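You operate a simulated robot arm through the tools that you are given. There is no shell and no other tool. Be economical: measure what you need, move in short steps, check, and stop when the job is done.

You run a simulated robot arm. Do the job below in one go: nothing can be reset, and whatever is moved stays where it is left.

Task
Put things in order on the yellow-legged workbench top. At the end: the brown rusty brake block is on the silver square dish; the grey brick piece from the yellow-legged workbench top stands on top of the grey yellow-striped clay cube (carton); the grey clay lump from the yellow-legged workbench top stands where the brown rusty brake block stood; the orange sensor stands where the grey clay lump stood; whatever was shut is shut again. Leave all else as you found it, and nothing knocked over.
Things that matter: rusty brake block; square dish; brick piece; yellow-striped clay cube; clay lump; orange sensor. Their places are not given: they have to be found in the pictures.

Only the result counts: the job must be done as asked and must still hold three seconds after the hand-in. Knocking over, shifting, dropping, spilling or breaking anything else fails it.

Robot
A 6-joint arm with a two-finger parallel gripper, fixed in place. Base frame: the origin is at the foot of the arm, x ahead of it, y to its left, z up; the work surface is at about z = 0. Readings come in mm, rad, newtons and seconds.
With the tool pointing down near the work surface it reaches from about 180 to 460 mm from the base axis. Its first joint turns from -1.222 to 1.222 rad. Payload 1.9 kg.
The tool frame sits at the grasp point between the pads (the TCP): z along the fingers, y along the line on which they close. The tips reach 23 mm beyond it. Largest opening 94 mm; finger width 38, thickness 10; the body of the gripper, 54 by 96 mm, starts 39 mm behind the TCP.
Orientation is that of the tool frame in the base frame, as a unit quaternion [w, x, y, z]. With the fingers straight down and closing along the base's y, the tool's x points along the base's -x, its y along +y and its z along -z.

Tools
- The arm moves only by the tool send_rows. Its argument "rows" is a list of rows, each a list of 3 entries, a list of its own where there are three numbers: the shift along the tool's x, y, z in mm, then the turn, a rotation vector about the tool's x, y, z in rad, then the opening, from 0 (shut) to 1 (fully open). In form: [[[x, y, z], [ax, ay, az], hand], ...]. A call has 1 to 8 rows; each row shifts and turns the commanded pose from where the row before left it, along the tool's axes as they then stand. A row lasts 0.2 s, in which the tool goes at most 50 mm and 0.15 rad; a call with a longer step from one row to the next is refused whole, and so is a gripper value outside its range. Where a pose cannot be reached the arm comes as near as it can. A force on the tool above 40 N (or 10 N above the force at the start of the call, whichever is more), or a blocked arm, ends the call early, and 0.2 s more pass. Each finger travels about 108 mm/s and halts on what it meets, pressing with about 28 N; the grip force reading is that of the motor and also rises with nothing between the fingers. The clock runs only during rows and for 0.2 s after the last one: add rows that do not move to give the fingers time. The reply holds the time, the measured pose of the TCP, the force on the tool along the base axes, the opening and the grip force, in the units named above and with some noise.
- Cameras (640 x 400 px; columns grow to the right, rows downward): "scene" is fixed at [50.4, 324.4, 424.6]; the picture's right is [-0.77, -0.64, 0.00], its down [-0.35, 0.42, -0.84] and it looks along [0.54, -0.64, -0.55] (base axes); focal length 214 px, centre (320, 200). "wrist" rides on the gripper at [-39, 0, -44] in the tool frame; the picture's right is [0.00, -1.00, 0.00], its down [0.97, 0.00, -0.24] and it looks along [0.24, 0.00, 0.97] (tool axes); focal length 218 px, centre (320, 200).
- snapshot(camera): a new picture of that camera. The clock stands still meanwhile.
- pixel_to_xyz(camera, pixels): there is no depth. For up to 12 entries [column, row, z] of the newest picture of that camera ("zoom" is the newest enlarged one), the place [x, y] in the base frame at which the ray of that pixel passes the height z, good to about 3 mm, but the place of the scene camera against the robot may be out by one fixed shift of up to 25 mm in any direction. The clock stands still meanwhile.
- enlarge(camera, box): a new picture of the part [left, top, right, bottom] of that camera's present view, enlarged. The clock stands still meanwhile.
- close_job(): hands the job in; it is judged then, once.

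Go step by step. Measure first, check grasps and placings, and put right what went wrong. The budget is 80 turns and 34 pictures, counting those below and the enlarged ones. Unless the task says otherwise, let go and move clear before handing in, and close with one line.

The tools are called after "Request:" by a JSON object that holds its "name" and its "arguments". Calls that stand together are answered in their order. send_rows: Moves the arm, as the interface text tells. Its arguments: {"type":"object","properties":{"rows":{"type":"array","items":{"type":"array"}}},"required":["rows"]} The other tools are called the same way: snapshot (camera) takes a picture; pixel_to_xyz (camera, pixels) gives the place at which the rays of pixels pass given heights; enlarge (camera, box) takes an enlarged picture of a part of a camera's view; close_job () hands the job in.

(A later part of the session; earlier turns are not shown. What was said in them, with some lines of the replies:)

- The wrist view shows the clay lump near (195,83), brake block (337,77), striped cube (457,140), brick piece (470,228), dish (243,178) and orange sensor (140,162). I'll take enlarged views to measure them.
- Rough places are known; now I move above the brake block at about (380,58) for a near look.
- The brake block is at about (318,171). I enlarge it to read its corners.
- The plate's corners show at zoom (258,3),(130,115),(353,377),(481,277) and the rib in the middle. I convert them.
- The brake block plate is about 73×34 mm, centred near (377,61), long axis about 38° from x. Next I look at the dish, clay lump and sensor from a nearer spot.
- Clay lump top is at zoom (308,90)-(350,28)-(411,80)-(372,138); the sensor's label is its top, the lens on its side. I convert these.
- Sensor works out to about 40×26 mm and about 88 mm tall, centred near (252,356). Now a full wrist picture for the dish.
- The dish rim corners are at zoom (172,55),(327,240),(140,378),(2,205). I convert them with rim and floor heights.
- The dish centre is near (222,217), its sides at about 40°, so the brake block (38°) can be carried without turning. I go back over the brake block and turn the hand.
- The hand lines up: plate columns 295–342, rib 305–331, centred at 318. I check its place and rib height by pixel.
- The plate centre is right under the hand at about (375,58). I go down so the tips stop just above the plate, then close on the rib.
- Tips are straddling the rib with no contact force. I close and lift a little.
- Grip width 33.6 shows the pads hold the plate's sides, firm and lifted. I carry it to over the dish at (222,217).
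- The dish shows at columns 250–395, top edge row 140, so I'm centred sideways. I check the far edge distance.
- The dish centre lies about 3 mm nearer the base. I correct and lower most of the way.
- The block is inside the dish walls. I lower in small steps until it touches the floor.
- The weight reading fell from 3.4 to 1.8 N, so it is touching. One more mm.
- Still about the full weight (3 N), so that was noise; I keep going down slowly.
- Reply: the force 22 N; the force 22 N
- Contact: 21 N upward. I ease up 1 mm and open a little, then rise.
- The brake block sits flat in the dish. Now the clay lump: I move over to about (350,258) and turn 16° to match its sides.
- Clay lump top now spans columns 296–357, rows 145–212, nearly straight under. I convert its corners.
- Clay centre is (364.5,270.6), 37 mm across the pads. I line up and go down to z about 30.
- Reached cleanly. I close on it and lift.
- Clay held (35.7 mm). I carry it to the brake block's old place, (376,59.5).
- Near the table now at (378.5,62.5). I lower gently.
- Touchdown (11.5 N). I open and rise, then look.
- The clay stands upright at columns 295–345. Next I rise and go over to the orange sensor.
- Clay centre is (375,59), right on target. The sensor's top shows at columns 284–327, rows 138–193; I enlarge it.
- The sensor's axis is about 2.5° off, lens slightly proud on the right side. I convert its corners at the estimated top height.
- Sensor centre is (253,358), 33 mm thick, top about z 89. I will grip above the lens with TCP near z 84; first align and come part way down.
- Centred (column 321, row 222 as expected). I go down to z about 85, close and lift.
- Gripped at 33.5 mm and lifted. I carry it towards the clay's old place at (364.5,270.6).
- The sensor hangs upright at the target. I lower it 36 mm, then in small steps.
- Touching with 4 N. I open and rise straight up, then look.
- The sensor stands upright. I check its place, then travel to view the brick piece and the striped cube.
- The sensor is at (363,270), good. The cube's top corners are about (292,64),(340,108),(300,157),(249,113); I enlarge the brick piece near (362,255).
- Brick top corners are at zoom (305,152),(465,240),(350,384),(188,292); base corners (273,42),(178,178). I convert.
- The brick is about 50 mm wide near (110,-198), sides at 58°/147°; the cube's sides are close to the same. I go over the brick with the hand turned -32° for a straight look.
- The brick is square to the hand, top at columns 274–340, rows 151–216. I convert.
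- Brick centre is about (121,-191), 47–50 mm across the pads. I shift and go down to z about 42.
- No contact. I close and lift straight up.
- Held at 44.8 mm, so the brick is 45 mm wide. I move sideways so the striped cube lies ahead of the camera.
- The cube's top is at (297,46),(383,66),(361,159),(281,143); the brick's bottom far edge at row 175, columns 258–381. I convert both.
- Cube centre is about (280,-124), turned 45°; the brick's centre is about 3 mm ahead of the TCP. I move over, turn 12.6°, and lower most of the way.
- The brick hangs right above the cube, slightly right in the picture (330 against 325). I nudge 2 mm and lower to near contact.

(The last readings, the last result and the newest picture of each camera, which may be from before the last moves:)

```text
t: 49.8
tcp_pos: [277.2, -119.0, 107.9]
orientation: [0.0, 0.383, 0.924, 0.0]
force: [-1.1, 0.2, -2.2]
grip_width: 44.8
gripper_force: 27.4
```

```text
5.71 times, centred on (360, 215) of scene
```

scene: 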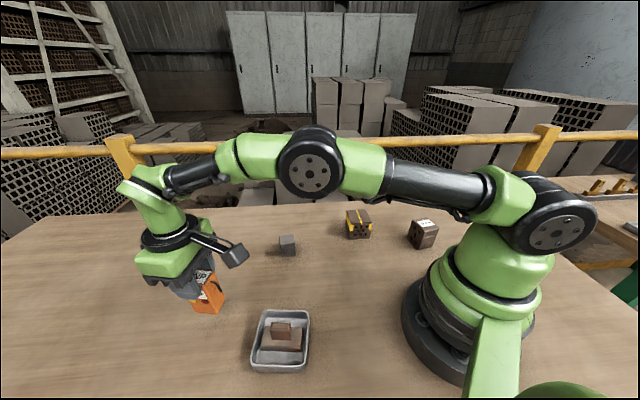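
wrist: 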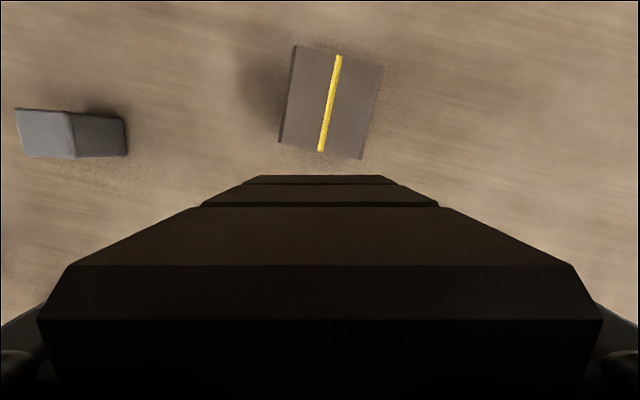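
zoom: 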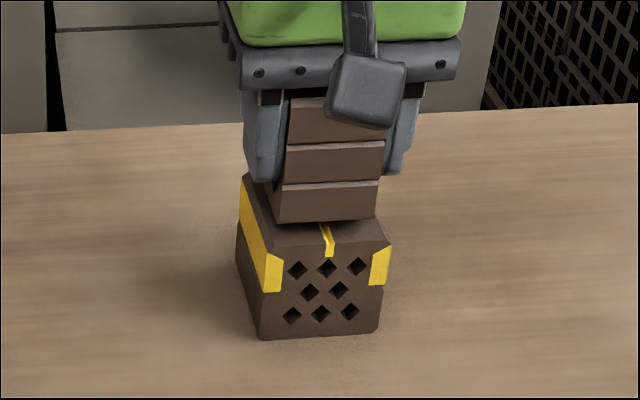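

Sideways it is centred now (325 against 328). I lower in small steps to feel contact.

Request:
{"name": "send_rows", "arguments": {"rows": [[[0, 0, 3], [0, 0, 0], 0], [[0, 0, 0], [0, 0, 0], 0]]}}

Request:
{"name": "send_rows", "arguments": {"rows": [[[0, 0, 2], [0, 0, 0], 0], [[0, 0, 0], [0, 0, 0], 0]]}}

Request:
{"name": "send_rows", "arguments": {"rows": [[[0, 0, 1.5], [0, 0, 0], 0], [[0, 0, 0], [0, 0, 0], 0]]}}

```text
t: 50.4
tcp_pos: [278.0, -119.7, 104.6]
orientation: [0.0, 0.383, 0.924, 0.0]
force: [0.1, -0.7, -1.5]
grip_width: 44.5
gripper_force: 27.8
```

```text
t: 51.0
tcp_pos: [278.4, -119.1, 102.5]
orientation: [0.0, 0.383, 0.924, 0.0]
force: [0.2, -0.2, -1.1]
grip_width: 44.8
gripper_force: 27.8
```

```text
t: 51.6
tcp_pos: [277.1, -119.4, 100.5]
orientation: [0.0, 0.382, 0.924, 0.0]
force: [-1.4, -1.5, 5.0]
grip_width: 44.8
gripper_force: 27.5
```

Contact at z 100.5 (5 N), so the cube top is about 59. I check the overlap before letting go.

Request:
{"name": "enlarge", "arguments": {"camera": "scene", "box": [330, 190, 390, 250]}}

```text
6.67 times, centred on (360, 220) of scene
```

zoom: 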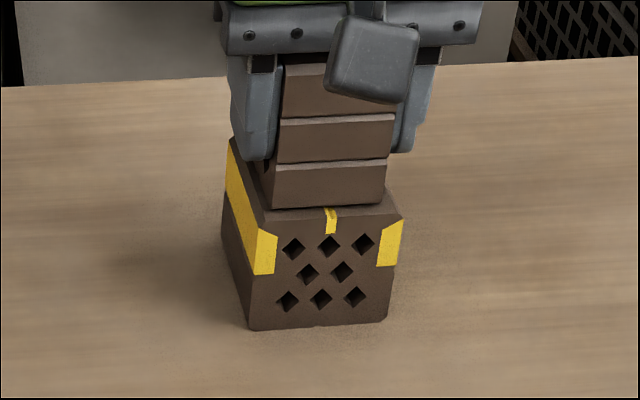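

I convert the brick's front bottom edge and the cube's top edges to see how well it is centred.

Request:
{"name": "pixel_to_xyz", "arguments": {"camera": "zoom", "pixels": [[268, 209, 59], [386, 203, 59], [258, 232, 59], [402, 219, 59], [230, 139, 59], [330, 224, 59]]}}

```text
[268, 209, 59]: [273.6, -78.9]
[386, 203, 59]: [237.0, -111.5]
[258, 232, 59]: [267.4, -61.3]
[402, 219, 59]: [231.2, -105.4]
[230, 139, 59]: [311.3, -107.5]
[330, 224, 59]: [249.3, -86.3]
```

The brick is about 4 mm too far forward and 2 mm to one side. I lift slightly, correct, and set down again.

Request:
{"name": "send_rows", "arguments": {"rows": [[[0, 0, -4], [0, 0, 0], 0], [[4, 1.5, 0], [0, 0, 0], 0], [[0, 0, 0], [0, 0, 0], 0], [[0, 0, 3], [0, 0, 0], 0], [[0, 0, 0], [0, 0, 0], 0]]}}

Request:
{"name": "send_rows", "arguments": {"rows": [[[0, 0, 1], [0, 0, 0], 0], [[0, 0, 0], [0, 0, 0], 0]]}}

```text
t: 52.8
tcp_pos: [276.2, -114.7, 101.4]
orientation: [0.0, 0.383, 0.924, 0.0]
force: [-0.1, -0.2, -1.5]
grip_width: 45.1
gripper_force: 27.7
```

```text
t: 53.4
tcp_pos: [275.1, -114.0, 100.8]
orientation: [0.001, 0.382, 0.924, 0.0]
force: [-0.5, 0.0, -1.7]
grip_width: 44.9
gripper_force: 28.2
```

Request:
{"name": "send_rows", "arguments": {"rows": [[[0, 0, 0.7], [0, 0, 0], 0], [[0, 0, 0], [0, 0, 0], 0]]}}

```text
t: 54.0
tcp_pos: [275.9, -114.7, 99.9]
orientation: [0.0, 0.383, 0.924, 0.0]
force: [-1.7, 7.9, 23.3]
grip_width: 45.0
gripper_force: 27.7
```

Firm contact. I ease up 0.6 mm, open, and rise straight.

Request:
{"name": "send_rows", "arguments": {"rows": [[[0, 0, -0.6], [0, 0, 0], 0], [[0, 0, 0], [0, 0, 0], 0.55], [[0, 0, 0], [0, 0, 0], 0.8], [[0, 0, 0], [0, 0, 0], 1], [[0, 0, -30], [0, 0, 0], 1], [[0, 0, -40], [0, 0, 0], 1], [[0, 0, -45], [0, 0, 0], 1], [[0, 0, -45], [0, 0, 0], 1]]}}

Request:
{"name": "snapshot", "arguments": {"camera": "scene"}}

```text
t: 55.8
tcp_pos: [273.3, -114.7, 259.5]
orientation: [-0.001, 0.382, 0.924, 0.0]
force: [-0.7, -0.4, 0.4]
grip_width: 93.8
gripper_force: 0.2
```

```text
1 pictures are left
```

scene: 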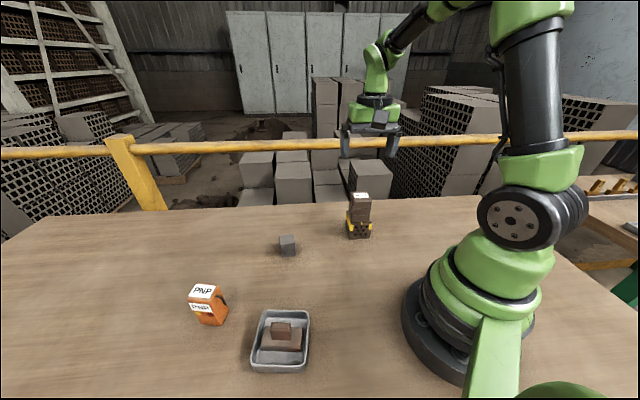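

The scene picture shows all four placings done and standing: brick on the striped cube (360,215), clay (287,245), sensor (207,304) and brake block in the dish (281,340). The hand is clear, so I hand in.

Request:
{"name": "close_job", "arguments": {}}

```text
The job is handed in.
```

The job is handed in: the brake block is on the dish, the brick piece on the striped cube, the clay lump at the brake block's old place and the sensor at the clay lump's. I saw nothing shut at the start, so nothing needed shutting again.
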